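You operate a simulated robot arm through the tools that you are given. There is no shell and no other tool. Be economical: measure what you need, move in short steps, check, and stop when the job is done.

Carry out the task below with a simulated robot arm. There is one attempt and no reset: what you move stays moved.

Task
Wash and rinse the green cup and stand it on the rack.
Fine: first pump soap once into the wash bowl; shake the drops off over the rinse bowl; levers, tap, spout and the other cups stay.

Only the result counts: the job must be done as asked and must still hold three seconds after the hand-in. Knocking over, shifting, dropping, spilling or breaking anything else fails it.

Robot
A 7-joint arm with a two-finger parallel gripper on a trunk, on a base that drives. Base frame: it is fixed to the floor where the robot stands at the start and does not move with it; the origin is under the middle of the robot, x ahead of it, y to its left, z up. Readings come in mm, rad, newtons and seconds.
Its first joint turns from -2.897 to 2.897 rad. Places, roughly: bars of the drying rack [200, -1000, 900]; blue drain lever [200, -400, 800]; red tap lever [500, -700, 1000]; rinse bowl [400, -500, 800]; sink spout [600, -400, 1100]; soap pump [800, 0, 1100]; wash bowl [500, -200, 800]; yellow drain lever [300, -100, 800]. Payload 3.91 kg.
Tool frame: the origin (TCP) lies between the finger pads and is the grasp point; the fingertips stand 30 mm ahead of it; z points along the fingers, y is the line along which they close. Largest opening 110 mm; finger width 20, thickness 10; the body of the gripper, 48 by 112 mm, starts 55 mm behind the TCP.
Orientation is that of the tool frame in the base frame, as a unit quaternion [w, x, y, z]. With the fingers straight down and closing along the base's y, the tool's x points along the base's -x, its y along +y and its z along -z.

Tools
- The arm moves only by the tool play_rows. Its argument "increments" is one flat list of numbers, 6 for each row, row after row: the shift along the tool's x, y, z in cm, then the turn, a rotation vector about the tool's x, y, z in rad. In form: [tx, ty, tz, ax, ay, az, tx, ty, tz, ax, ay, az, ...]. A call has 1 to 20 rows; each row shifts and turns the commanded pose from where the row before left it, along the tool's axes as they then stand. "fingers" is the opening, from 0 (shut) to 1 (fully open), set as the call begins (left out, the last holds). Each row takes 0.2 s and may step no farther than 50 mm and 0.15 rad from the row before; otherwise, or with a gripper value out of range, the whole call is refused. A pose out of reach is approached as far as the arm can. The call stops where the force on the tool passes 40 N (or 10 N more than at its start, if that is more) or the arm is blocked; 0.2 s more then pass. Each finger travels about 153 mm/s and halts on what it meets, pressing with about 40 N; the grip force reading is that of the motor and also rises with nothing between the fingers. The clock runs only during rows and for 0.2 s after the last one: add rows that do not move to give the fingers time. It gives the time, the measured TCP pose, the force on the tool (base axes), the opening and the grip force at its end, in the units of the frame above (readings bear some noise), with the torque about the TCP (base axes, N m) and any sound that the robot's microphone picked up.
- Cameras (640 x 400 px; columns grow to the right, rows downward): "scene" is now at [-2.2, 111, 1552]; the picture's right is [-0.48, -0.88, 0.00], its down [-0.56, 0.31, -0.77] and it looks along [0.67, -0.37, -0.64] (base axes); focal length 264 px, centre (320, 200). "wrist" rides on the gripper at [77, 7, -114] in the tool frame; the picture's right is [-0.09, 1.00, 0.00], its down [-0.80, -0.07, -0.59] and it looks along [-0.59, -0.05, 0.80] (tool axes); focal length 270 px, centre (320, 200). There is no depth. A picture from a camera that has moved, and an enlarged one, comes with that camera's place and axes in the base frame and with its lens.
- get_image(camera): a new picture of that camera. It takes no simulated time.
- lift_body(by): slides the trunk up (or, below 0, down) by that many mm; the arm and the scene camera ride with it, the base frame stays. It gives what a move gives, with no picture.
- steer(legs): drives the robot by 1 to 6 legs, each [ahead, turn to the left] in mm and rad, along the robot's own axes; the way and the turn of a leg run together, so that a leg with both is an arc; at most 1500 mm and 3.142 rad a leg. The arm and the cameras ride along, it lands a little off, and it stops where it bumps. It gives what a move gives.
- pan_tilt(pan, tilt): turns the head with the scene camera to pan (to the left, within 2.705 rad either way) and tilt (down, from -0.506 to 1.204), counted from straight ahead of the robot. It gives what a move gives.
- zoom(camera, box): a new picture of the part [left, top, right, bottom] of that camera's present view, enlarged. It takes no simulated time.
- close_job(): hands the job in; it is judged then, once.

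Go step by step. Nothing tells you exact positions but the pictures and the camera data: compare them with the known pose of the tool, close in by small moves and look again before you grip or let go. The budget is 120 turns and 98 pictures, counting those below and the enlarged ones. Unless the task says otherwise, let go and move clear before handing in, and close with one line.

The tools are called by a JSON object that holds its "fn" and its "kwargs". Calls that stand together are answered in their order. play_rows: Moves the arm, as the interface text tells. Its arguments: {"type":"object","properties":{"increments":{"type":"array","items":{"type":"number"}},"fingers":{"type":"number"}},"required":["increments"]} The other tools are called the same way: lift_body (by) slides the trunk up or down; steer (legs) drives the base; pan_tilt (pan, tilt) turns the head that bears the scene camera; get_image (camera) takes a picture; zoom (camera, box) takes an enlarged picture of a part of a camera's view; close_job () hands the job in.

At the start:

```text
time_s: 0.0
tool_pos: [360.9, -195.6, 1356.1]
orientation: [0.0, 0.0, 1.0, 0.001]
contact_force: [0.8, 0.1, 0.4]
ft_torque: [0.03, -0.01, 0.02]
grip_width: 109.9
gripper_force: 0.1
trunk travel left (down, up): [-525.0, 85.0]
robot x, y, heading: [1.4, -0.2, -0.001]
head pan, tilt: [-0.504, 0.698]
```

scene: 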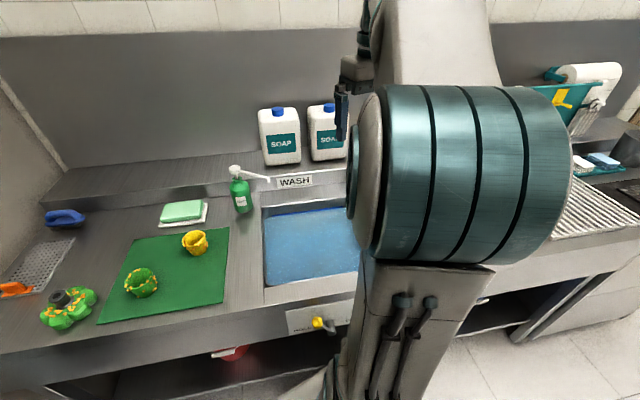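
wrist: 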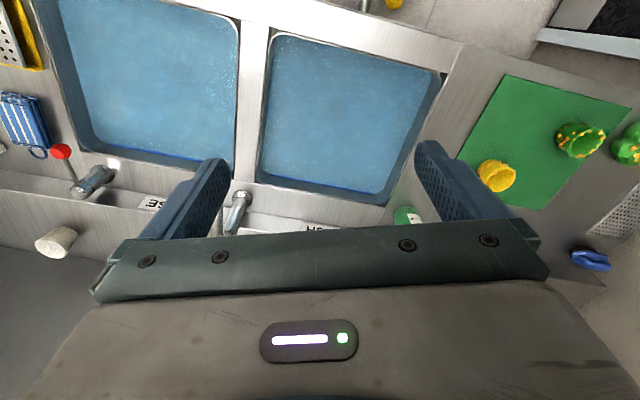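

I see a green mat with a yellow cup and a green, orange-spotted cup, another green object at the far left, and two water-filled basins. I'll look closer at these first.

{"fn": "zoom", "kwargs": {"camera": "scene", "box": [0, 160, 280, 335]}}

{"fn": "pan_tilt", "kwargs": {"pan": -1.1, "tilt": 0.7}}

{"fn": "get_image", "kwargs": {"camera": "scene"}}

```text
2.29 times, centred on (140, 248) of scene
camera zoom: at [-2.2, 111.0, 1552.0], right [-0.48, -0.88, 0.0], down [-0.56, 0.31, -0.77], along [0.67, -0.37, -0.64], focal length 604 px, centre (731, 91)
```

zoom: 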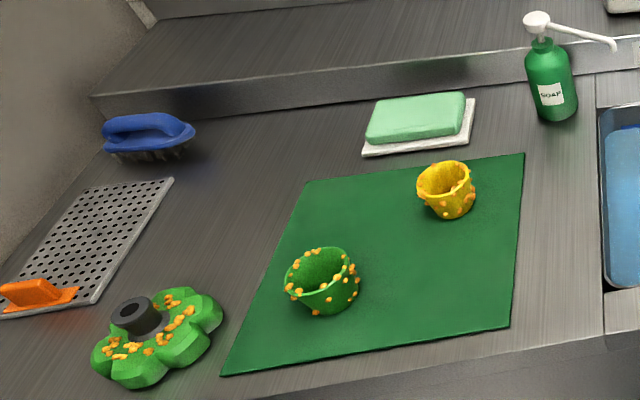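

```text
time_s: 1.0
tool_pos: [362.2, -196.0, 1355.1]
orientation: [0.0, 0.0, 1.0, 0.0]
contact_force: [0.5, -0.3, 0.9]
ft_torque: [-0.02, 0.0, 0.02]
grip_width: 109.7
gripper_force: 0.0
trunk travel left (down, up): [-525.0, 85.0]
robot x, y, heading: [0.1, 1.8, -0.001]
head pan, tilt: [-1.1, 0.7]
```

```text
94 pictures are left
camera scene: at [-37.9, 76.5, 1551.9], right [-0.89, -0.45, 0.0], down [-0.29, 0.57, -0.76], along [0.35, -0.68, -0.64], focal length 264 px, centre (320, 200)
```

scene: 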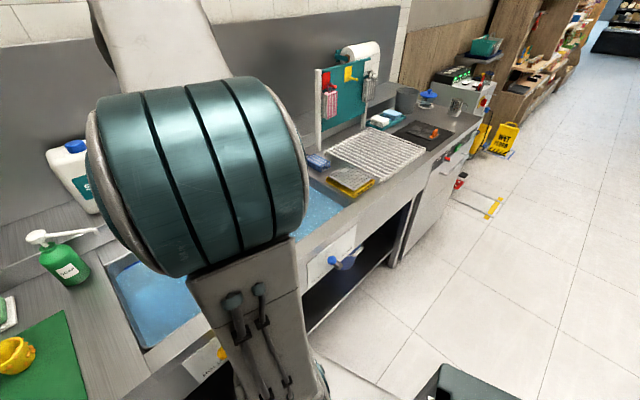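

The green cup is about (571, 338) and the soap pump about (755, 10). I'll look at the basins and rack from the wrist camera and from further-panned scene views.

{"fn": "zoom", "kwargs": {"camera": "wrist", "box": [0, 0, 320, 200]}}

{"fn": "zoom", "kwargs": {"camera": "wrist", "box": [320, 0, 640, 200]}}

{"fn": "zoom", "kwargs": {"camera": "scene", "box": [280, 30, 520, 180]}}

{"fn": "zoom", "kwargs": {"camera": "scene", "box": [280, 130, 520, 280]}}

```text
2.00 times, centred on (160, 100) of wrist
camera zoom: at [285.5, -190.1, 1469.4], right [0.09, 1.0, 0.0], down [0.8, -0.07, 0.59], along [0.59, -0.05, -0.8], focal length 541 px, centre (640, 400)
```

zoom: 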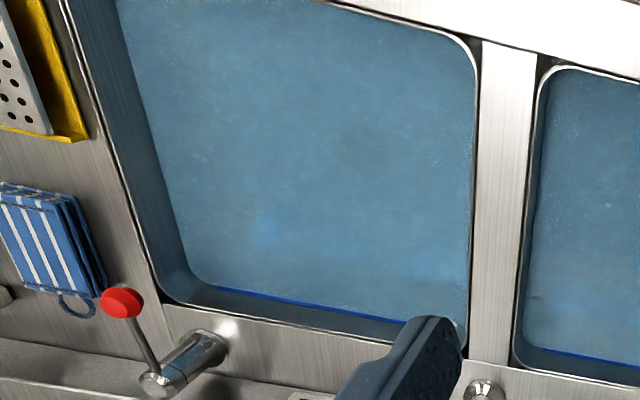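

```text
2.00 times, centred on (480, 100) of wrist
camera zoom: at [285.5, -190.1, 1469.4], right [0.09, 1.0, 0.0], down [0.8, -0.07, 0.59], along [0.59, -0.05, -0.8], focal length 541 px, centre (0, 400)
```

zoom: 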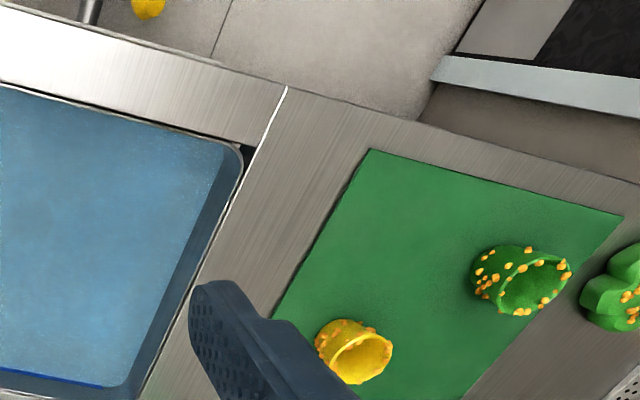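

```text
2.67 times, centred on (400, 105) of scene
camera zoom: at [-37.9, 76.5, 1551.9], right [-0.89, -0.45, 0.0], down [-0.29, 0.57, -0.76], along [0.35, -0.68, -0.64], focal length 705 px, centre (107, 453)
```

zoom: 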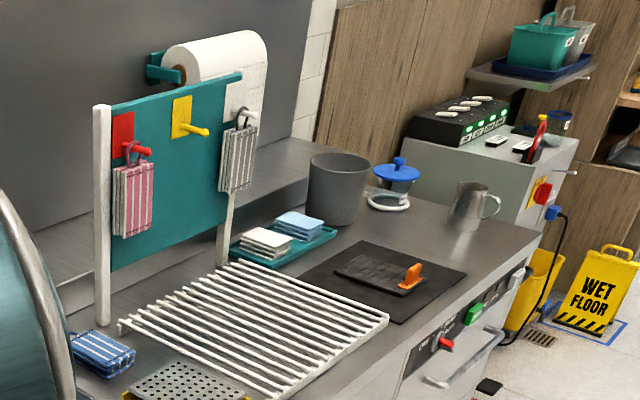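

```text
2.67 times, centred on (400, 205) of scene
camera zoom: at [-37.9, 76.5, 1551.9], right [-0.89, -0.45, 0.0], down [-0.29, 0.57, -0.76], along [0.35, -0.68, -0.64], focal length 705 px, centre (107, 187)
```

zoom: 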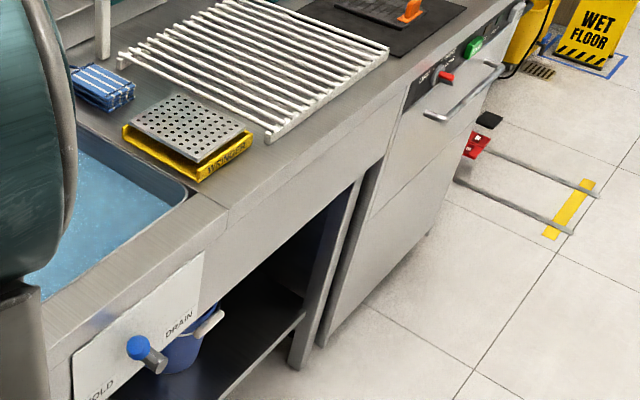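

Everything is laid out along a counter turned about -0.3 rad: wash bowl centre ≈ (524,-167), rinse centre ≈ (405,-548), rack centre ≈ (235,-1043). First I'll approach the pump with closed fingers, high up, and look.

{"fn": "play_rows", "kwargs": {"increments": [-3.75, 2.23, 1.1, 0, 0, 0, -3.75, 2.23, 1.1, 0, 0, 0, -3.75, 2.23, 1.1, 0, 0, 0, -3.75, 2.23, 1.1, 0, 0, 0, -3.75, 2.23, 1.1, 0, 0, 0, -3.75, 2.23, 1.1, 0, 0, 0, -3.75, 2.23, 1.1, 0, 0, 0, -3.75, 2.23, 1.1, 0, 0, 0, -3.75, 2.23, 1.1, 0, 0, 0, 0, 0, 0, 0, 0, 0, 0, 0, 0, 0, 0, 0], "fingers": 0}}

{"fn": "pan_tilt", "kwargs": {"pan": -0.3, "tilt": 0.6}}

{"fn": "get_image", "kwargs": {"camera": "scene"}}

{"fn": "get_image", "kwargs": {"camera": "wrist"}}

```text
time_s: 3.4
tool_pos: [678.3, -6.6, 1262.7]
orientation: [0.0, 0.0, 1.0, -0.001]
contact_force: [-0.1, -0.2, 0.1]
ft_torque: [-0.04, -0.02, 0.02]
grip_width: 0.0
gripper_force: 37.9
out of reach, approached as far as the arm can: row 9
trunk travel left (down, up): [-525.0, 85.0]
robot x, y, heading: [0.5, 1.2, 0.001]
head pan, tilt: [-1.1, 0.7]
```

```text
time_s: 4.5
tool_pos: [678.5, -7.1, 1262.3]
orientation: [0.0, 0.001, 1.0, 0.0]
contact_force: [0.4, 0.5, -0.3]
ft_torque: [-0.01, -0.01, -0.01]
grip_width: 0.2
gripper_force: 37.9
trunk travel left (down, up): [-525.0, 85.0]
robot x, y, heading: [1.0, 2.3, 0.001]
head pan, tilt: [-0.3, 0.6]
```

```text
89 pictures are left
camera scene: at [7.9, 126.0, 1560.5], right [-0.3, -0.95, 0.0], down [-0.54, 0.17, -0.82], along [0.79, -0.24, -0.57], focal length 264 px, centre (320, 200)
```

scene: 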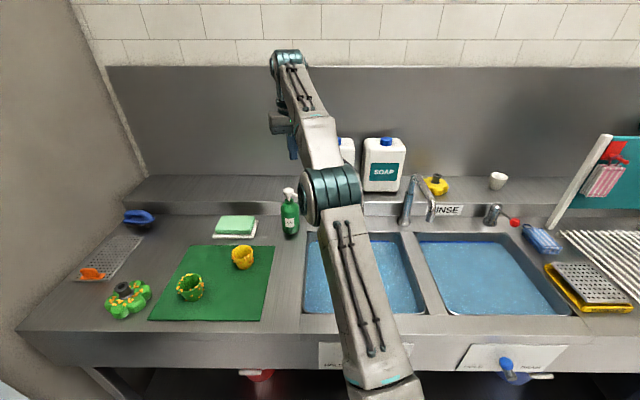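

```text
88 pictures are left
camera wrist: at [602.5, -0.4, 1377.1], right [0.09, 1.0, 0.0], down [0.8, -0.07, 0.59], along [0.59, -0.05, -0.8], focal length 270 px, centre (320, 200)
```

wrist: 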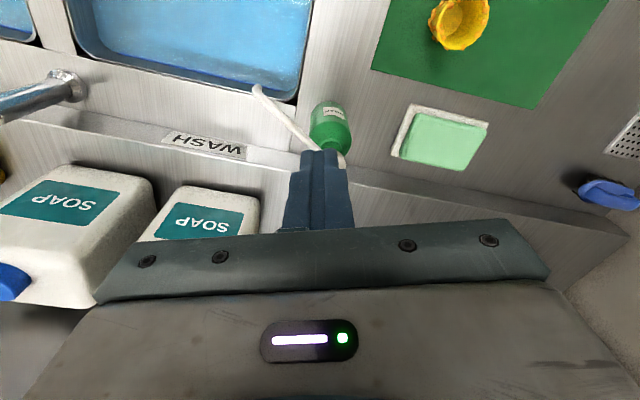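

The pump head sits at roughly (755, 8, 1088), just beyond the present reach at this height. I'll lower the trunk 90 mm (fingertips stay above the head) and move over it.

{"fn": "lift_body", "kwargs": {"by": -90}}

{"fn": "play_rows", "kwargs": {"increments": [-2.6, 0.5, 0, 0, 0, 0, -2.6, 0.5, 0, 0, 0, 0, -2.3, 0.5, 0, 0, 0, 0, 0, 0, 0, 0, 0, 0]}}

{"fn": "get_image", "kwargs": {"camera": "wrist"}}

{"fn": "zoom", "kwargs": {"camera": "scene", "box": [220, 100, 380, 250]}}

```text
time_s: 5.8
tool_pos: [679.6, -6.5, 1173.0]
orientation: [0.0, 0.001, 1.0, 0.0]
contact_force: [0.6, -0.5, 0.3]
ft_torque: [-0.02, -0.01, -0.01]
grip_width: 0.0
gripper_force: 38.3
trunk travel left (down, up): [-435.0, 175.0]
robot x, y, heading: [-0.6, 0.7, 0.001]
head pan, tilt: [-0.3, 0.6]
```

```text
time_s: 6.8
tool_pos: [678.9, -6.4, 1173.1]
orientation: [0.0, 0.0, 1.0, 0.0]
contact_force: [0.8, -0.4, 0.3]
ft_torque: [0.03, 0.0, -0.01]
grip_width: 0.1
gripper_force: 38.0
out of reach, approached as far as the arm can: row 1, 2, 3
trunk travel left (down, up): [-435.0, 175.0]
robot x, y, heading: [3.2, 0.8, 0.004]
head pan, tilt: [-0.3, 0.6]
```

```text
87 pictures are left
camera wrist: at [602.5, -0.4, 1287.1], right [0.09, 1.0, 0.0], down [0.8, -0.07, 0.59], along [0.59, -0.05, -0.8], focal length 270 px, centre (320, 200)
```

wrist: 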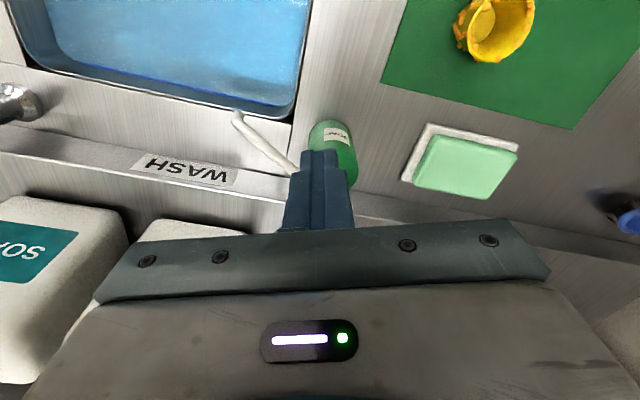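

```text
2.67 times, centred on (300, 175) of scene
camera zoom: at [8.0, 126.1, 1470.5], right [-0.3, -0.96, 0.0], down [-0.54, 0.17, -0.83], along [0.79, -0.24, -0.56], focal length 705 px, centre (373, 267)
```

zoom: 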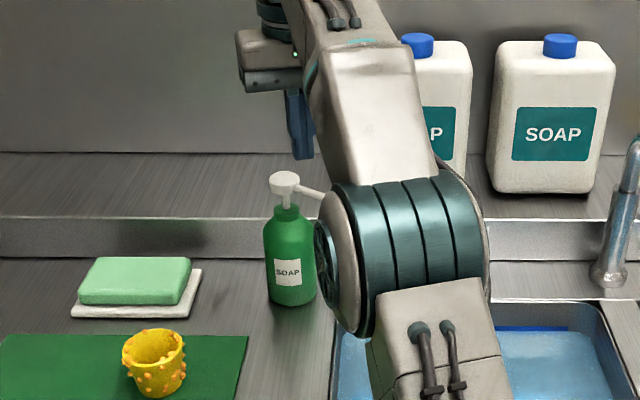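

Reach gets longer the lower the tool is relative to the shoulder, so I'll raise the trunk instead and come down onto the pump head, now refined to (765, 7, 1085).

{"fn": "lift_body", "kwargs": {"by": 175}}

{"fn": "play_rows", "kwargs": {"increments": [-0.8, 0.3, 4, 0, 0, 0, -0.8, 0.3, 4, 0, 0, 0, -1.3, 0.2, 4, 0, 0, 0, -1.3, 0.2, 3, 0, 0, 0, -1.3, 0.2, 2, 0, 0, 0, 0, 0, 0, 0, 0, 0]}}

```text
time_s: 8.7
tool_pos: [678.8, -6.3, 1348.2]
orientation: [-0.001, 0.0, 1.0, 0.0]
contact_force: [0.2, -0.1, 0.3]
ft_torque: [0.01, -0.02, -0.02]
grip_width: 0.0
gripper_force: 37.4
trunk travel left (down, up): [-610.0, 0.0]
robot x, y, heading: [0.3, -3.2, 0.002]
head pan, tilt: [-0.3, 0.6]
```

```text
time_s: 10.1
tool_pos: [733.9, 4.6, 1178.6]
orientation: [0.0, 0.0, 1.0, 0.0]
contact_force: [0.2, 0.8, -0.1]
ft_torque: [0.0, 0.04, -0.02]
grip_width: 0.2
gripper_force: 38.2
trunk travel left (down, up): [-610.0, 0.0]
robot x, y, heading: [2.2, 0.4, 0.002]
head pan, tilt: [-0.3, 0.6]
```

{"fn": "play_rows", "kwargs": {"increments": [-1.6, 0.1, 1.0, 0, 0, 0, -1.5, 0.1, 1.0, 0, 0, 0, 0, 0, 0, 0, 0, 0]}}

{"fn": "get_image", "kwargs": {"camera": "wrist"}}

{"fn": "zoom", "kwargs": {"camera": "scene", "box": [220, 130, 380, 280]}}

```text
time_s: 10.9
tool_pos: [764.9, 5.6, 1159.0]
orientation: [0.001, 0.0, 1.0, -0.001]
contact_force: [-0.3, 0.3, 0.0]
ft_torque: [0.02, 0.01, 0.03]
grip_width: 0.0
gripper_force: 37.8
trunk travel left (down, up): [-610.0, 0.0]
robot x, y, heading: [-0.8, 2.9, -0.003]
head pan, tilt: [-0.3, 0.6]
```

```text
85 pictures are left
camera wrist: at [688.0, 12.5, 1272.8], right [0.09, 1.0, 0.0], down [0.8, -0.07, 0.59], along [0.59, -0.05, -0.8], focal length 270 px, centre (320, 200)
```

wrist: 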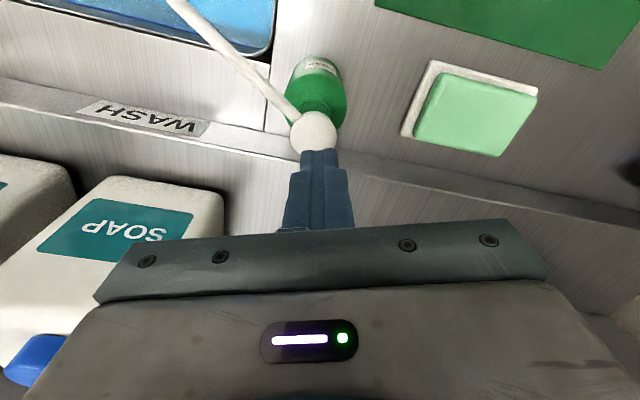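

```text
2.67 times, centred on (300, 205) of scene
camera zoom: at [7.5, 126.1, 1645.5], right [-0.3, -0.96, 0.0], down [-0.54, 0.17, -0.83], along [0.79, -0.24, -0.56], focal length 705 px, centre (373, 187)
```

zoom: 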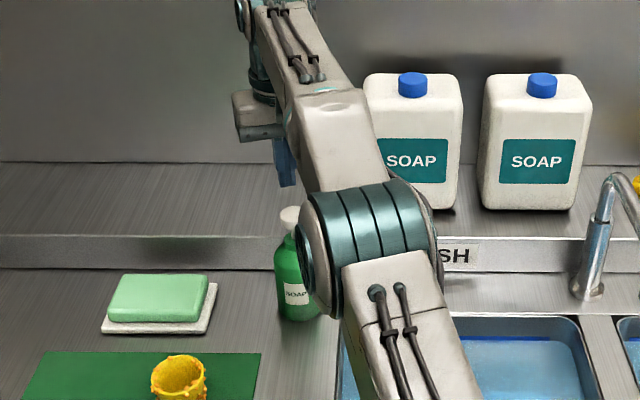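

The wrist view puts the head at (763, 3, ~1085), right under the fingertips. I'll descend gently to contact.

{"fn": "play_rows", "kwargs": {"increments": [0.1, -0.2, 1.5, 0, 0, 0, 0, 0, 1.0, 0, 0, 0, 0, 0, 0.6, 0, 0, 0, 0, 0, 0, 0, 0, 0]}}

{"fn": "get_image", "kwargs": {"camera": "wrist"}}

```text
time_s: 11.9
tool_pos: [765.8, 5.2, 1128.2]
orientation: [0.0, -0.001, 1.0, 0.001]
contact_force: [0.1, 0.1, -0.7]
ft_torque: [0.01, -0.01, -0.03]
grip_width: 0.0
gripper_force: 37.9
trunk travel left (down, up): [-610.0, 0.0]
robot x, y, heading: [3.6, 0.2, -0.003]
head pan, tilt: [-0.3, 0.6]
```

```text
83 pictures are left
camera wrist: at [687.8, 11.5, 1241.6], right [0.09, 1.0, 0.0], down [0.8, -0.07, 0.59], along [0.59, -0.05, -0.8], focal length 270 px, centre (320, 200)
```

wrist: 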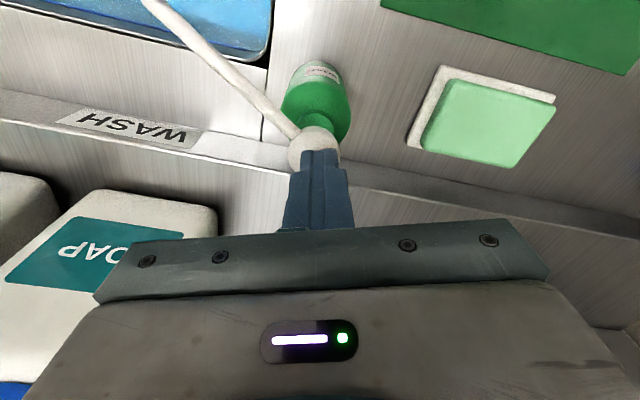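

{"fn": "play_rows", "kwargs": {"increments": [0.2, -0.3, 0.4, 0, 0, 0, 0, 0, 0.4, 0, 0, 0, 0, 0, 0.3, 0, 0, 0, 0, 0, 0.3, 0, 0, 0, 0, 0, 0.3, 0, 0, 0]}}

```text
time_s: 13.1
tool_pos: [762.9, 2.3, 1110.0]
orientation: [0.0, 0.0, 1.0, 0.0]
contact_force: [-0.8, -0.7, 1.7]
ft_torque: [0.03, -0.02, -0.01]
grip_width: 0.3
gripper_force: 37.4
trunk travel left (down, up): [-610.0, 0.0]
robot x, y, heading: [0.5, -1.7, -0.001]
head pan, tilt: [-0.3, 0.6]
```

{"fn": "play_rows", "kwargs": {"increments": [0, 0, 0.3, 0, 0, 0, 0, 0, 0.3, 0, 0, 0, 0, 0, 0.3, 0, 0, 0]}}

{"fn": "get_image", "kwargs": {"camera": "wrist"}}

```text
time_s: 13.9
tool_pos: [761.7, 2.8, 1101.7]
orientation: [0.001, 0.0, 1.0, 0.0]
contact_force: [2.0, 0.2, 5.5]
ft_torque: [-0.01, -0.1, 0.0]
grip_width: 0.0
gripper_force: 38.0
trunk travel left (down, up): [-610.0, 0.0]
robot x, y, heading: [1.0, -4.2, 0.0]
head pan, tilt: [-0.3, 0.6]
```

```text
82 pictures are left
camera wrist: at [685.6, 8.5, 1215.8], right [0.09, 1.0, 0.0], down [0.8, -0.07, 0.6], along [0.59, -0.05, -0.8], focal length 270 px, centre (320, 200)
```

wrist: 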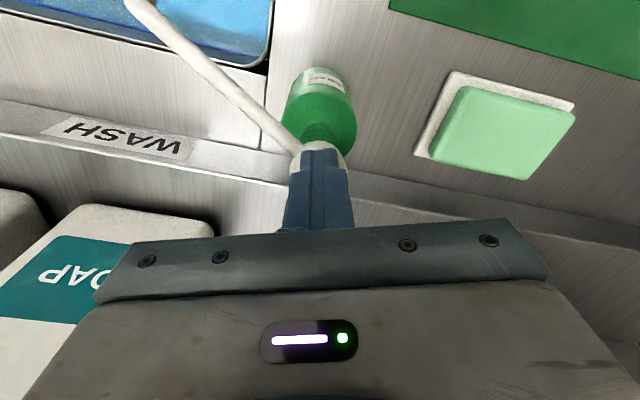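

Contact is made and the spring is compressing. I continue pressing until it bottoms or a sound reports.

{"fn": "play_rows", "kwargs": {"increments": [0, 0, 0.3, 0, 0, 0, 0, 0, 0.3, 0, 0, 0, 0, 0, 0.3, 0, 0, 0]}}

```text
time_s: 14.7
tool_pos: [762.0, 2.7, 1095.0]
orientation: [0.002, 0.0, 1.0, 0.0]
contact_force: [5.0, -0.5, 12.3]
ft_torque: [0.04, -0.22, -0.03]
grip_width: 0.0
gripper_force: 38.3
trunk travel left (down, up): [-610.0, 0.0]
robot x, y, heading: [0.9, 0.6, 0.002]
head pan, tilt: [-0.3, 0.6]
```

{"fn": "play_rows", "kwargs": {"increments": [0, 0, 0.3, 0, 0, 0, 0, 0, 0.3, 0, 0, 0, 0, 0, 0, 0, 0, 0]}}

{"fn": "get_image", "kwargs": {"camera": "wrist"}}

```text
time_s: 15.5
tool_pos: [761.5, 2.5, 1089.9]
orientation: [0.005, 0.001, 1.0, 0.0]
contact_force: [14.2, 1.4, 35.2]
ft_torque: [0.05, -0.55, 0.01]
grip_width: 0.0
gripper_force: 37.5
trunk travel left (down, up): [-610.0, 0.0]
robot x, y, heading: [-3.8, -3.3, 0.0]
head pan, tilt: [-0.3, 0.6]
```

```text
81 pictures are left
camera wrist: at [684.0, 8.4, 1205.0], right [0.09, 1.0, 0.0], down [0.8, -0.07, 0.6], along [0.6, -0.05, -0.8], focal length 270 px, centre (320, 200)
```

wrist: 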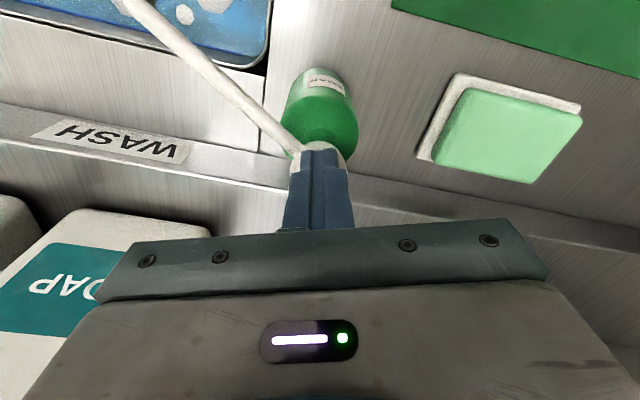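

Foam drops landed in the wash bowl, so that's one pump. I rise straight off and move, opening, to above the green cup.

{"fn": "play_rows", "kwargs": {"increments": [0, 0, -2, 0, 0, 0, 0, 0, -4, 0, 0, 0, 0, 0, -4, 0, 0, 0, 0, 0, 0, 0, 0, 0]}}

{"fn": "play_rows", "kwargs": {"increments": [2.17, 3.64, 1.3, 0, 0, 0, 2.17, 3.64, 1.3, 0, 0, 0, 2.17, 3.64, 1.3, 0, 0, 0, 2.17, 3.64, 1.3, 0, 0, 0, 2.17, 3.64, 1.3, 0, 0, 0, 2.17, 3.64, 1.3, 0, 0, 0, 2.17, 3.64, 1.3, 0, 0, 0, 2.17, 3.64, 1.3, 0, 0, 0, 2.17, 3.64, 1.3, 0, 0, 0, 0, 0, 0, 0, 0, 0, 0, 0, 0, 0, 0, 0], "fingers": 1}}

{"fn": "get_image", "kwargs": {"camera": "wrist"}}

{"fn": "get_image", "kwargs": {"camera": "scene"}}

```text
time_s: 16.5
tool_pos: [756.4, 0.2, 1182.0]
orientation: [-0.002, 0.0, 1.0, 0.0]
contact_force: [-0.5, -0.1, -0.1]
ft_torque: [0.03, 0.01, 0.01]
grip_width: 0.0
gripper_force: 37.8
out of reach, approached as far as the arm can: row 3
trunk travel left (down, up): [-610.0, 0.0]
robot x, y, heading: [-1.6, 0.3, -0.001]
head pan, tilt: [-0.3, 0.6]
```

```text
time_s: 18.9
tool_pos: [562.1, 329.9, 1068.9]
orientation: [0.0, 0.0, 1.0, 0.0]
contact_force: [0.8, 0.2, 0.2]
ft_torque: [0.03, -0.01, 0.01]
grip_width: 109.9
gripper_force: 0.1
trunk travel left (down, up): [-610.0, 0.0]
robot x, y, heading: [0.1, 1.2, -0.004]
head pan, tilt: [-0.3, 0.6]
```

```text
80 pictures are left
camera wrist: at [486.7, 336.0, 1183.7], right [0.09, 1.0, 0.0], down [0.8, -0.07, 0.59], along [0.59, -0.05, -0.8], focal length 270 px, centre (320, 200)
```

wrist: 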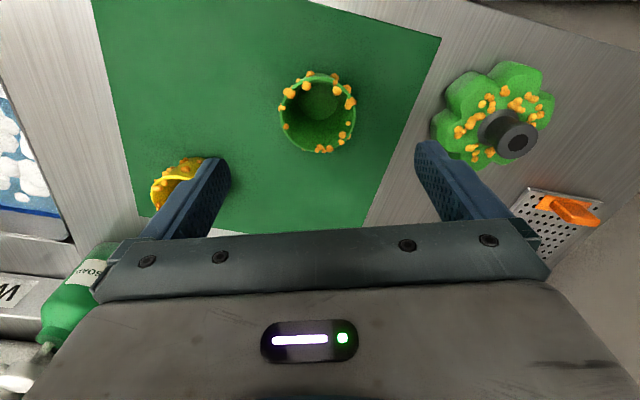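

```text
79 pictures are left
camera scene: at [8.0, 126.4, 1645.5], right [-0.3, -0.96, 0.0], down [-0.54, 0.17, -0.83], along [0.79, -0.24, -0.56], focal length 264 px, centre (320, 200)
```

scene: 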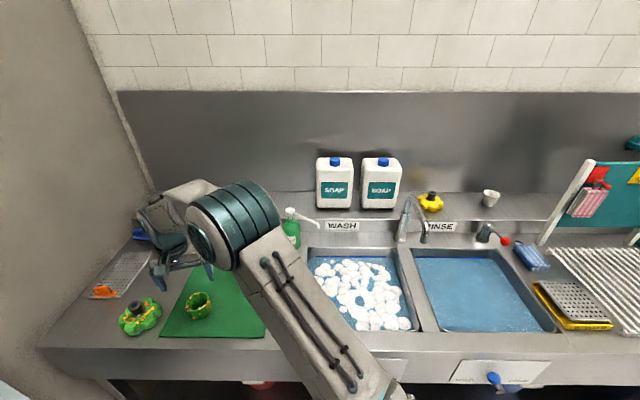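

The cup centre is about (562, 329), right below the TCP. I'll descend around it and look before closing.

{"fn": "play_rows", "kwargs": {"increments": [0, 0, 3.5, 0, 0, 0, 0, 0, 3.5, 0, 0, 0, 0, 0, 2.9, 0, 0, 0, 0, 0, 1.5, 0, 0, 0, 0, 0, 0, 0, 0, 0]}}

{"fn": "get_image", "kwargs": {"camera": "wrist"}}

{"fn": "zoom", "kwargs": {"camera": "scene", "box": [110, 220, 270, 350]}}

```text
time_s: 20.1
tool_pos: [562.7, 330.0, 953.9]
orientation: [0.0, 0.001, 1.0, 0.0]
contact_force: [0.3, 0.5, 1.1]
ft_torque: [-0.01, 0.01, 0.02]
grip_width: 110.0
gripper_force: 0.0
trunk travel left (down, up): [-610.0, 0.0]
robot x, y, heading: [-2.2, 0.4, 0.001]
head pan, tilt: [-0.3, 0.6]
```

```text
78 pictures are left
camera wrist: at [485.6, 336.2, 1068.6], right [0.09, 1.0, 0.0], down [0.8, -0.07, 0.59], along [0.59, -0.05, -0.8], focal length 270 px, centre (320, 200)
```

wrist: 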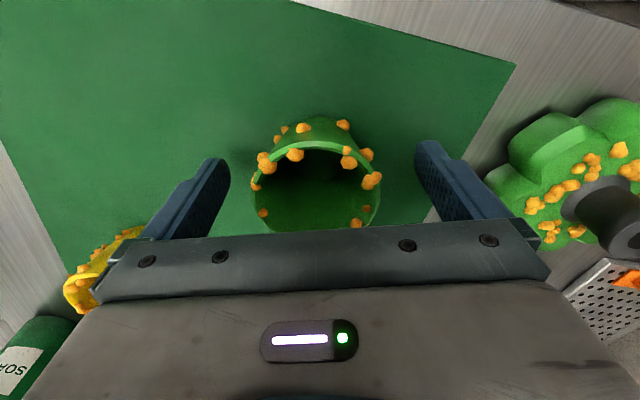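

```text
3.08 times, centred on (190, 285) of scene
camera zoom: at [7.9, 126.2, 1645.5], right [-0.3, -0.96, 0.0], down [-0.54, 0.17, -0.83], along [0.79, -0.24, -0.56], focal length 813 px, centre (720, -62)
```

zoom: 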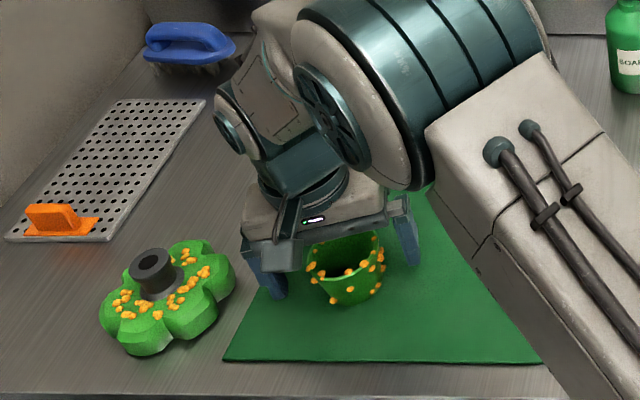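

The cup is lower than thought (rim about z 945–950), centre about (567, 328). I adjust by +4 mm in x and 10 mm down, then close.

{"fn": "play_rows", "kwargs": {"increments": [-0.4, -0.15, 0.6, 0, 0, 0, 0, 0, 0.4, 0, 0, 0, 0, 0, 0, 0, 0, 0]}}

{"fn": "play_rows", "kwargs": {"increments": [0, 0, 0, 0, 0, 0, 0, 0, 0, 0, 0, 0, 0, 0, 0, 0, 0, 0], "fingers": 0}}

{"fn": "get_image", "kwargs": {"camera": "wrist"}}

```text
time_s: 20.9
tool_pos: [565.4, 328.6, 943.6]
orientation: [0.0, -0.001, 1.0, 0.0]
contact_force: [-0.4, -0.2, -0.2]
ft_torque: [-0.02, -0.04, 0.01]
grip_width: 110.3
gripper_force: 0.1
trunk travel left (down, up): [-610.0, 0.0]
robot x, y, heading: [1.1, -1.4, -0.004]
head pan, tilt: [-0.3, 0.6]
```

```text
time_s: 21.7
tool_pos: [565.5, 328.6, 944.6]
orientation: [0.0, 0.0, 1.0, -0.001]
contact_force: [0.0, -0.7, 1.1]
ft_torque: [-0.02, -0.01, -0.03]
grip_width: 60.7
gripper_force: 40.3
trunk travel left (down, up): [-610.0, 0.0]
robot x, y, heading: [0.8, 1.5, 0.003]
head pan, tilt: [-0.3, 0.6]
```

```text
76 pictures are left
camera wrist: at [489.6, 335.0, 1057.9], right [0.09, 1.0, 0.0], down [0.8, -0.07, 0.59], along [0.59, -0.05, -0.8], focal length 270 px, centre (320, 200)
```

wrist: 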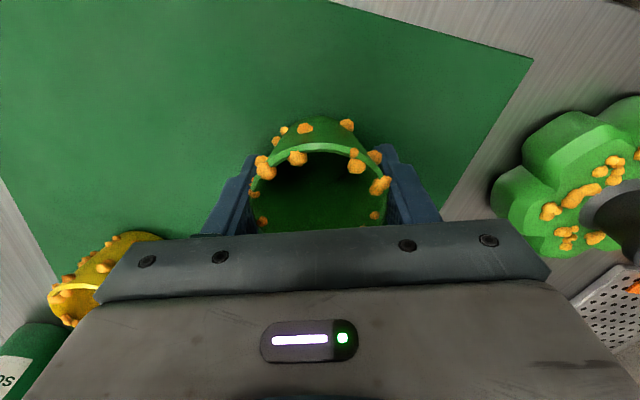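

Gripped at 60.7 mm. I lift and check.

{"fn": "play_rows", "kwargs": {"increments": [0, 0, -2, 0, 0, 0, 0, 0, -4, 0, 0, 0, 0, 0, -5, 0, 0, 0, 0, 0, 0, 0, 0, 0]}}

{"fn": "get_image", "kwargs": {"camera": "wrist"}}

{"fn": "zoom", "kwargs": {"camera": "scene", "box": [110, 180, 430, 350]}}

```text
time_s: 22.7
tool_pos: [564.1, 331.2, 1053.3]
orientation: [-0.001, 0.001, 1.0, 0.0]
contact_force: [-0.5, 0.4, 0.3]
ft_torque: [0.0, 0.01, 0.01]
grip_width: 60.5
gripper_force: 39.6
trunk travel left (down, up): [-610.0, 0.0]
robot x, y, heading: [-1.0, 2.0, -0.001]
head pan, tilt: [-0.3, 0.6]
```

```text
75 pictures are left
camera wrist: at [488.2, 336.8, 1168.0], right [0.09, 1.0, 0.0], down [0.8, -0.07, 0.59], along [0.59, -0.05, -0.8], focal length 270 px, centre (320, 200)
```

wrist: 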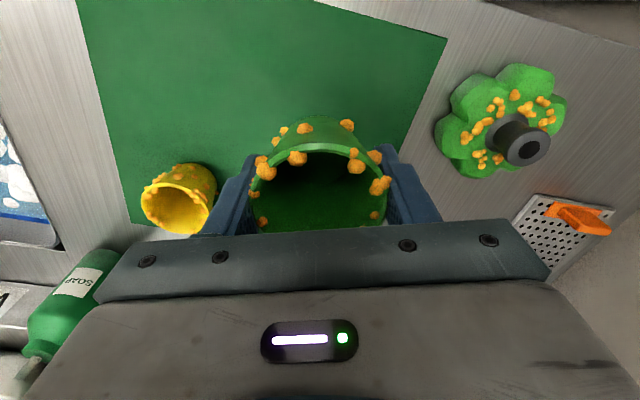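

```text
2.00 times, centred on (270, 265) of scene
camera zoom: at [8.2, 126.5, 1645.4], right [-0.3, -0.96, 0.0], down [-0.54, 0.17, -0.82], along [0.79, -0.24, -0.57], focal length 529 px, centre (420, 70)
```

zoom: 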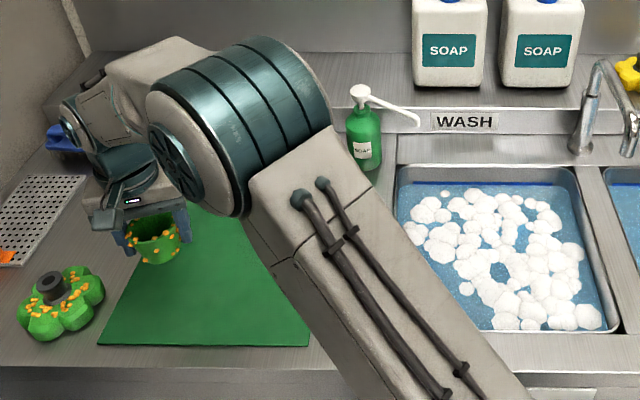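

The cup is held. I carry it over the middle of the wash bowl at z ≈ 1055.

{"fn": "play_rows", "kwargs": {"increments": [0.49, -4.45, 0, 0, 0, 0, 0.49, -4.45, 0, 0, 0, 0, 0.49, -4.45, 0, 0, 0, 0, 0.49, -4.45, 0, 0, 0, 0, 0.49, -4.45, 0, 0, 0, 0, 0.49, -4.45, 0, 0, 0, 0, 0.49, -4.45, 0, 0, 0, 0, 0.49, -4.45, 0, 0, 0, 0, 0.49, -4.45, 0, 0, 0, 0, 0.49, -4.45, 0, 0, 0, 0, 0.49, -4.45, 0, 0, 0, 0, 0, 0, 0, 0, 0, 0]}}

{"fn": "get_image", "kwargs": {"camera": "wrist"}}

{"fn": "get_image", "kwargs": {"camera": "scene"}}

```text
time_s: 25.3
tool_pos: [514.2, -161.8, 1052.0]
orientation: [0.0, 0.0, 1.0, -0.001]
contact_force: [0.7, 0.2, -0.2]
ft_torque: [0.01, -0.04, 0.0]
grip_width: 60.7
gripper_force: 40.1
trunk travel left (down, up): [-610.0, 0.0]
robot x, y, heading: [-1.4, -0.8, -0.001]
head pan, tilt: [-0.3, 0.6]
```

```text
73 pictures are left
camera wrist: at [438.0, -155.5, 1166.3], right [0.09, 1.0, 0.0], down [0.8, -0.07, 0.59], along [0.59, -0.05, -0.8], focal length 270 px, centre (320, 200)
```

wrist: 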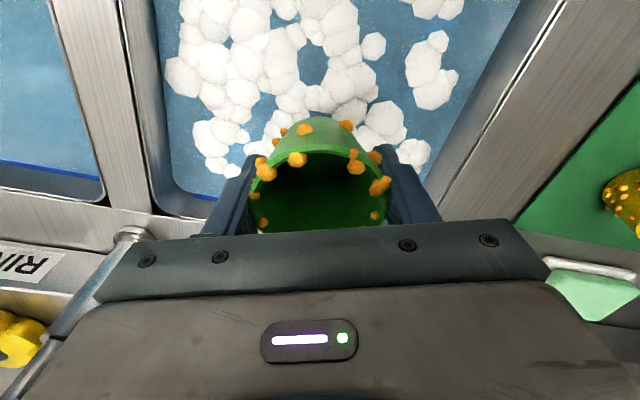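

```text
72 pictures are left
camera scene: at [7.9, 126.4, 1645.5], right [-0.3, -0.96, 0.0], down [-0.54, 0.17, -0.83], along [0.79, -0.24, -0.56], focal length 264 px, centre (320, 200)
```

scene: 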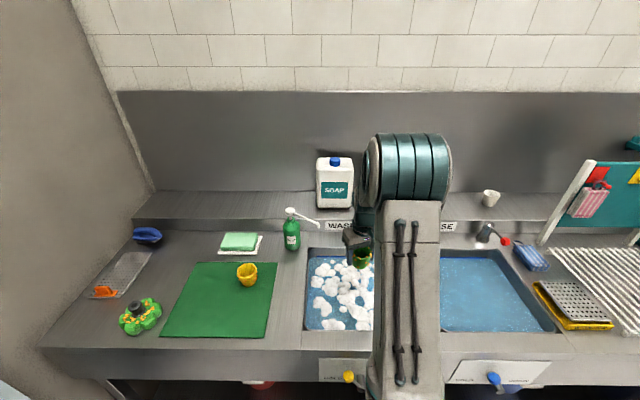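

I'm over the wash bowl and clear of spout and pump. I descend in steps into the suds.

{"fn": "play_rows", "kwargs": {"increments": [0, 0, 4, 0, 0, 0, 0, 0, 4, 0, 0, 0, 0, 0, 4, 0, 0, 0, 0, 0, 3, 0, 0, 0, 0, 0, 3, 0, 0, 0, 0, 0, 0, 0, 0, 0]}}

{"fn": "get_image", "kwargs": {"camera": "wrist"}}

{"fn": "zoom", "kwargs": {"camera": "scene", "box": [280, 220, 460, 350]}}

```text
time_s: 26.7
tool_pos: [513.3, -160.6, 873.3]
orientation: [0.0, 0.0, 1.0, 0.0]
contact_force: [-0.6, -0.8, -0.3]
ft_torque: [0.0, -0.01, -0.02]
grip_width: 60.9
gripper_force: 40.0
trunk travel left (down, up): [-610.0, 0.0]
robot x, y, heading: [1.1, 0.4, 0.002]
head pan, tilt: [-0.3, 0.6]
```

```text
71 pictures are left
camera wrist: at [436.4, -155.2, 987.5], right [0.09, 1.0, 0.0], down [0.8, -0.07, 0.59], along [0.59, -0.05, -0.8], focal length 270 px, centre (320, 200)
```

wrist: 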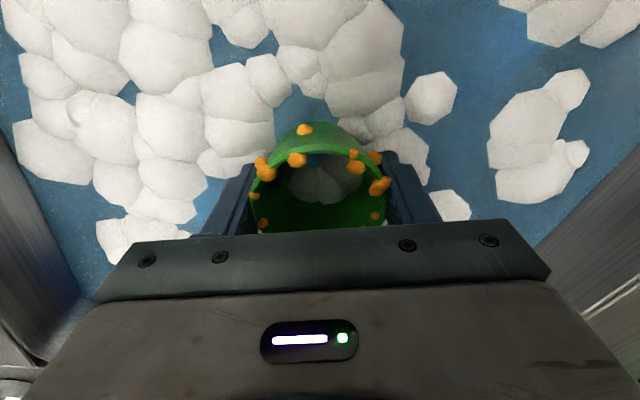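

```text
3.08 times, centred on (370, 285) of scene
camera zoom: at [7.9, 126.0, 1645.5], right [-0.3, -0.96, 0.0], down [-0.54, 0.17, -0.83], along [0.79, -0.24, -0.56], focal length 813 px, centre (166, -62)
```

zoom: 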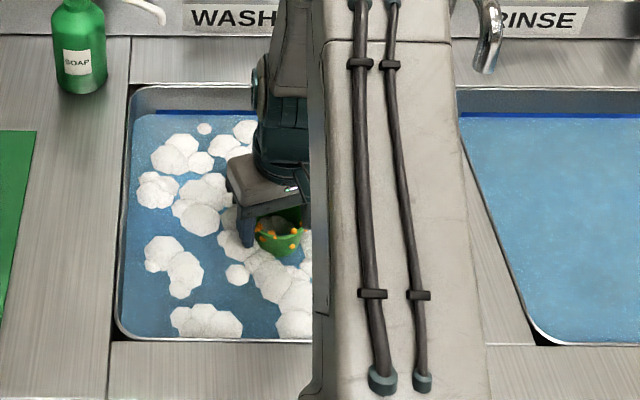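

The cup's base just meets the water surface (≈ z 840). I go 50 mm deeper to submerge it fully, then look.

{"fn": "play_rows", "kwargs": {"increments": [0, 0, 1.5, 0, 0, 0, 0, 0, 1.5, 0, 0, 0, 0, 0, 1.5, 0, 0, 0, 0, 0, 1.0, 0, 0, 0, 0, 0, 0, 0, 0, 0]}}

{"fn": "get_image", "kwargs": {"camera": "wrist"}}

```text
time_s: 27.9
tool_pos: [512.2, -160.4, 819.5]
orientation: [0.0, 0.001, 1.0, -0.001]
contact_force: [0.8, 0.0, -0.9]
ft_torque: [0.0, 0.02, 0.0]
grip_width: 60.5
gripper_force: 39.6
trunk travel left (down, up): [-610.0, 0.0]
robot x, y, heading: [1.4, -0.1, 0.004]
head pan, tilt: [-0.3, 0.6]
```

```text
69 pictures are left
camera wrist: at [435.9, -154.7, 933.1], right [0.09, 1.0, 0.0], down [0.8, -0.07, 0.59], along [0.59, -0.05, -0.8], focal length 270 px, centre (320, 200)
```

wrist: 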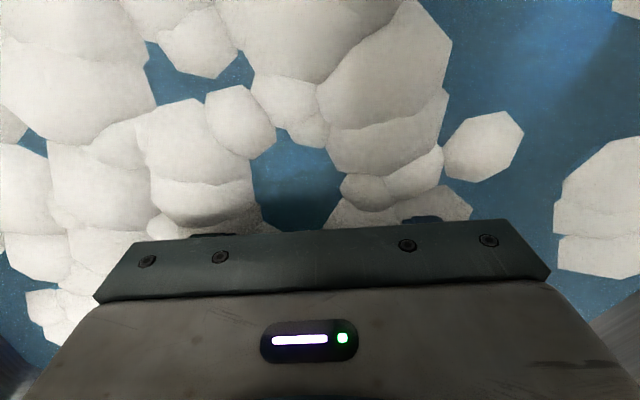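

Fully submerged with no contact force. I swish back and forth inside the bowl.

{"fn": "play_rows", "kwargs": {"increments": [3, 0, 0, 0, 0, 0, -4, 0, 0, 0, 0, 0, -3, 0, 0, 0, 0, 0, 4, 0, 0, 0, 0, 0, 0, 4, 0, 0, 0, 0, 0, -4, 0, 0, 0, 0, 0, -4, 0, 0, 0, 0, 0, 4, 0, 0, 0, 0, 4, 0, 0, 0, 0, 0, -4, 0, 0, 0, 0, 0, -4, 0, 0, 0, 0, 0, 4, 0, 0, 0, 0, 0, 0, 4, 0, 0, 0, 0, 0, -4, 0, 0, 0, 0, 0, -4, 0, 0, 0, 0, 0, 4, 0, 0, 0, 0, 3, 3, 0, 0, 0, 0, -3, -3, 0, 0, 0, 0, -3, -3, 0, 0, 0, 0, 3, 3, 0, 0, 0, 0]}}

{"fn": "play_rows", "kwargs": {"increments": [0, 0, -1.5, 0, 0, 0, 0, 0, -1.5, 0, 0, 0, 0, 0, -2, 0, 0, 0, 0, 0, -2, 0, 0, 0, 0, 0, 0, 0, 0, 0]}}

{"fn": "get_image", "kwargs": {"camera": "wrist"}}

```text
time_s: 32.1
tool_pos: [511.5, -158.9, 819.7]
orientation: [0.0, -0.001, 1.0, 0.0]
contact_force: [0.0, -0.9, -0.7]
ft_torque: [0.03, 0.0, 0.0]
grip_width: 60.9
gripper_force: 40.1
trunk travel left (down, up): [-610.0, 0.0]
robot x, y, heading: [-2.9, -1.3, -0.001]
head pan, tilt: [-0.3, 0.6]
```

```text
time_s: 33.3
tool_pos: [511.7, -161.4, 888.2]
orientation: [0.0, 0.001, 1.0, 0.0]
contact_force: [-0.3, 0.7, -1.5]
ft_torque: [0.01, 0.02, -0.02]
grip_width: 60.5
gripper_force: 39.4
trunk travel left (down, up): [-610.0, 0.0]
robot x, y, heading: [5.1, -3.5, 0.003]
head pan, tilt: [-0.3, 0.6]
```

```text
68 pictures are left
camera wrist: at [435.8, -155.5, 1002.1], right [0.09, 1.0, 0.0], down [0.8, -0.07, 0.59], along [0.59, -0.05, -0.8], focal length 270 px, centre (320, 200)
```

wrist: 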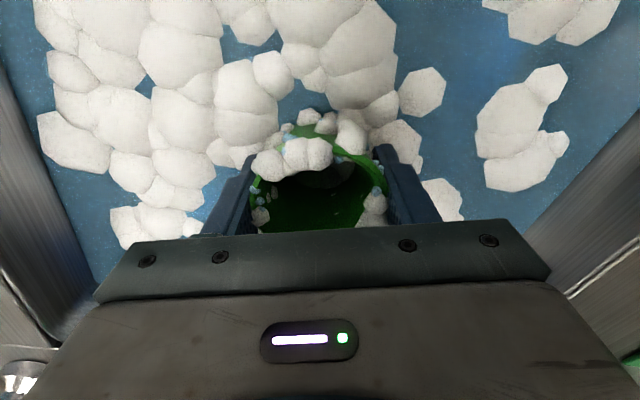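

The orange dirt is gone and suds cling to the cup. I'll check closely for leftover dirt and for water inside.

{"fn": "zoom", "kwargs": {"camera": "wrist", "box": [220, 90, 420, 240]}}

{"fn": "zoom", "kwargs": {"camera": "scene", "box": [330, 230, 410, 300]}}

```text
2.67 times, centred on (320, 165) of wrist
camera zoom: at [435.8, -155.5, 1002.1], right [0.09, 1.0, 0.0], down [0.8, -0.07, 0.59], along [0.59, -0.05, -0.8], focal length 721 px, centre (320, 293)
```

zoom: 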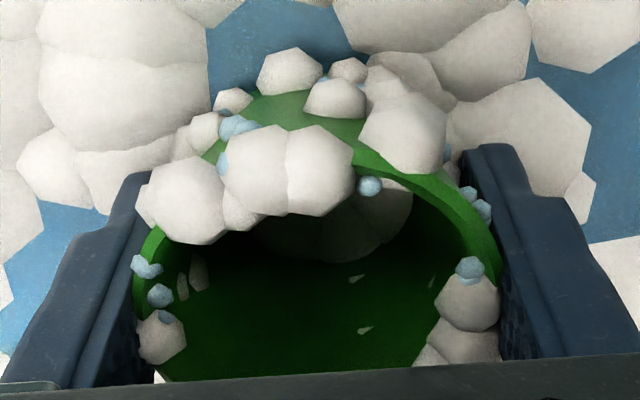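

```text
5.71 times, centred on (370, 265) of scene
camera zoom: at [8.1, 125.9, 1645.5], right [-0.3, -0.96, 0.0], down [-0.54, 0.17, -0.82], along [0.79, -0.24, -0.57], focal length 1510 px, centre (34, -171)
```

zoom: 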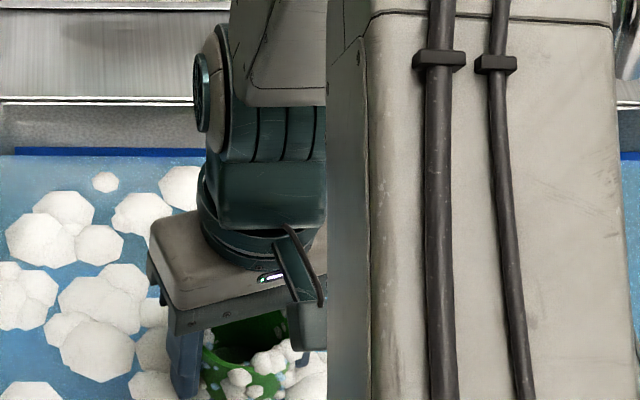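

Clean, with suds and drops stuck on. Now I raise it and carry it smoothly over the divider, on the robot's side of the spout (tip ≈ (555,-430)), to above the rinse bowl.

{"fn": "play_rows", "kwargs": {"increments": [0, 0, -3, 0, 0, 0, 0, 0, -3.5, 0, 0, 0, 0, 0, -3, 0, 0, 0, 1.2, -0.7, 0, 0, 0, 0, 2.2, -1.2, 0, 0, 0, 0, 2.2, -1.6, 0, 0, 0, 0, 1.4, -2.4, 0, 0, 0, 0, 0.5, -3, 0, 0, 0, 0, 0.5, -3.2, 0, 0, 0, 0, 0.5, -3.2, 0, 0, 0, 0, 0.5, -3.2, 0, 0, 0, 0, 0.5, -3.2, 0, 0, 0, 0, 0.5, -3.2, 0, 0, 0, 0, 0.5, -3.2, 0, 0, 0, 0, 0, -3.2, 0, 0, 0, 0, 0, -3.2, 0, 0, 0, 0, 0, -2.4, 0, 0, 0, 0, 0, -1.2, 0, 0, 0, 0, 0, 0, 0, 0, 0, 0]}}

{"fn": "get_image", "kwargs": {"camera": "wrist"}}

{"fn": "get_image", "kwargs": {"camera": "scene"}}

```text
time_s: 37.3
tool_pos: [407.7, -541.2, 982.8]
orientation: [0.001, -0.001, 1.0, 0.0]
contact_force: [-0.3, -0.3, -0.7]
ft_torque: [0.0, 0.01, -0.02]
grip_width: 60.6
gripper_force: 40.2
trunk travel left (down, up): [-610.0, 0.0]
robot x, y, heading: [-2.1, 0.7, -0.0]
head pan, tilt: [-0.3, 0.6]
```

```text
65 pictures are left
camera wrist: at [329.8, -536.1, 1097.8], right [0.09, 1.0, 0.0], down [0.8, -0.07, 0.59], along [0.59, -0.05, -0.8], focal length 270 px, centre (320, 200)
```

wrist: 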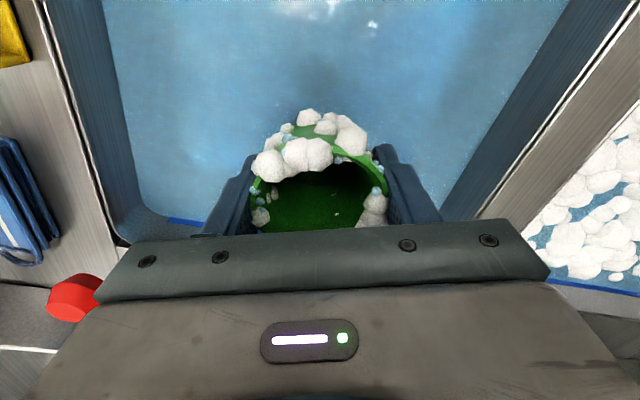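

```text
64 pictures are left
camera scene: at [7.9, 125.7, 1645.5], right [-0.3, -0.96, 0.0], down [-0.54, 0.17, -0.83], along [0.79, -0.24, -0.57], focal length 264 px, centre (320, 200)
```

scene: 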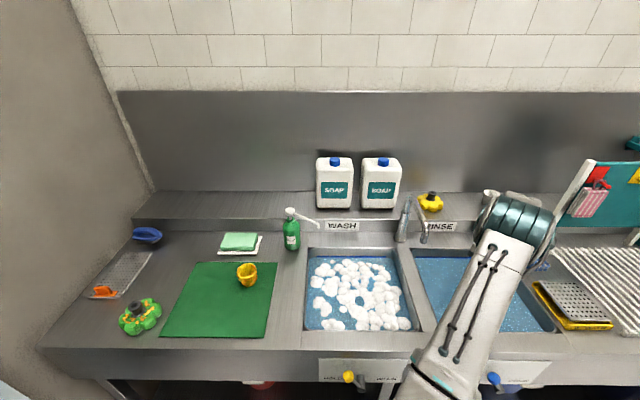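

Over the rinse bowl. I shift slightly away from the red lever and dip the cup fully, then swish.

{"fn": "play_rows", "kwargs": {"increments": [0.7, 1.5, 1, 0, 0, 0, 0, 1, 3, 0, 0, 0, 0, 0, 3.5, 0, 0, 0, 0, 0, 3, 0, 0, 0, 0, 0, 2, 0, 0, 0, 0, 0, 2, 0, 0, 0, 0, 0, 1.8, 0, 0, 0, 0, 0, 0, 0, 0, 0]}}

{"fn": "get_image", "kwargs": {"camera": "wrist"}}

```text
time_s: 39.1
tool_pos: [400.2, -516.8, 821.5]
orientation: [0.001, 0.0, 1.0, 0.0]
contact_force: [0.2, -0.8, -1.3]
ft_torque: [-0.01, 0.0, -0.03]
grip_width: 60.8
gripper_force: 40.1
trunk travel left (down, up): [-610.0, 0.0]
robot x, y, heading: [-2.0, -0.4, -0.002]
head pan, tilt: [-0.3, 0.6]
```

```text
63 pictures are left
camera wrist: at [324.4, -510.5, 935.6], right [0.09, 1.0, 0.0], down [0.8, -0.07, 0.59], along [0.59, -0.05, -0.8], focal length 270 px, centre (320, 200)
```

wrist: 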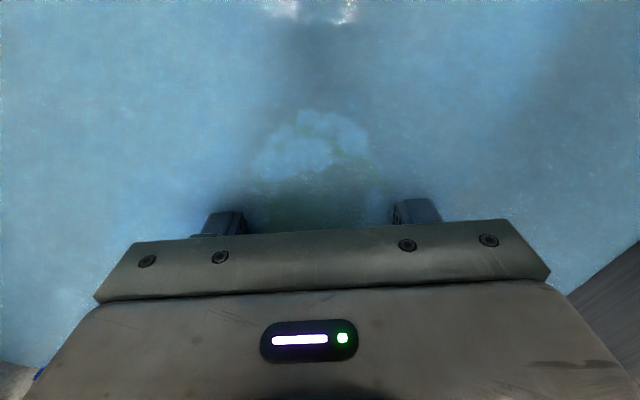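

{"fn": "play_rows", "kwargs": {"increments": [3, 0, 0, 0, 0, 0, -4, 0, 0, 0, 0, 0, -3, 0, 0, 0, 0, 0, 4, 0, 0, 0, 0, 0, 0, 4, 0, 0, 0, 0, 0, -4, 0, 0, 0, 0, 0, -3, 0, 0, 0, 0, 0, 3, 0, 0, 0, 0, 4, 0, 0, 0, 0, 0, -4, 0, 0, 0, 0, 0, -4, 0, 0, 0, 0, 0, 4, 0, 0, 0, 0, 0, 0, 4, 0, 0, 0, 0, 0, -4, 0, 0, 0, 0, 0, -3, 0, 0, 0, 0, 0, 3, 0, 0, 0, 0, 3, 3, 0, 0, 0, 0, -3, -3, 0, 0, 0, 0, -3, -3, 0, 0, 0, 0, 3, 3, 0, 0, 0, 0]}}

{"fn": "play_rows", "kwargs": {"increments": [0, 0, -1.5, 0, 0, 0, 0, 0, -1.5, 0, 0, 0, 0, 0, -2, 0, 0, 0, 0, 0, -2.5, 0, 0, 0, 0, 0, 0, 0, 0, 0]}}

{"fn": "zoom", "kwargs": {"camera": "wrist", "box": [200, 70, 440, 240]}}

```text
time_s: 43.3
tool_pos: [396.0, -516.5, 821.6]
orientation: [-0.001, 0.0, 1.0, 0.0]
contact_force: [-0.4, -0.8, -1.2]
ft_torque: [0.03, -0.04, 0.02]
grip_width: 60.7
gripper_force: 40.0
trunk travel left (down, up): [-610.0, 0.0]
robot x, y, heading: [-1.5, -2.1, -0.003]
head pan, tilt: [-0.3, 0.6]
```

```text
time_s: 44.5
tool_pos: [398.7, -516.6, 895.3]
orientation: [0.0, 0.0, 1.0, 0.0]
contact_force: [0.7, -0.6, -0.5]
ft_torque: [0.03, 0.01, -0.04]
grip_width: 60.6
gripper_force: 39.8
trunk travel left (down, up): [-610.0, 0.0]
robot x, y, heading: [-1.3, -2.7, 0.002]
head pan, tilt: [-0.3, 0.6]
```

```text
2.35 times, centred on (320, 155) of wrist
camera zoom: at [322.4, -511.5, 1010.2], right [0.09, 1.0, 0.0], down [0.8, -0.07, 0.59], along [0.59, -0.05, -0.8], focal length 636 px, centre (320, 306)
```

zoom: 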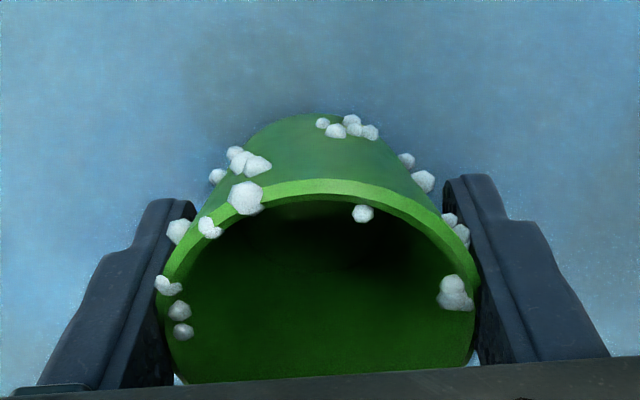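

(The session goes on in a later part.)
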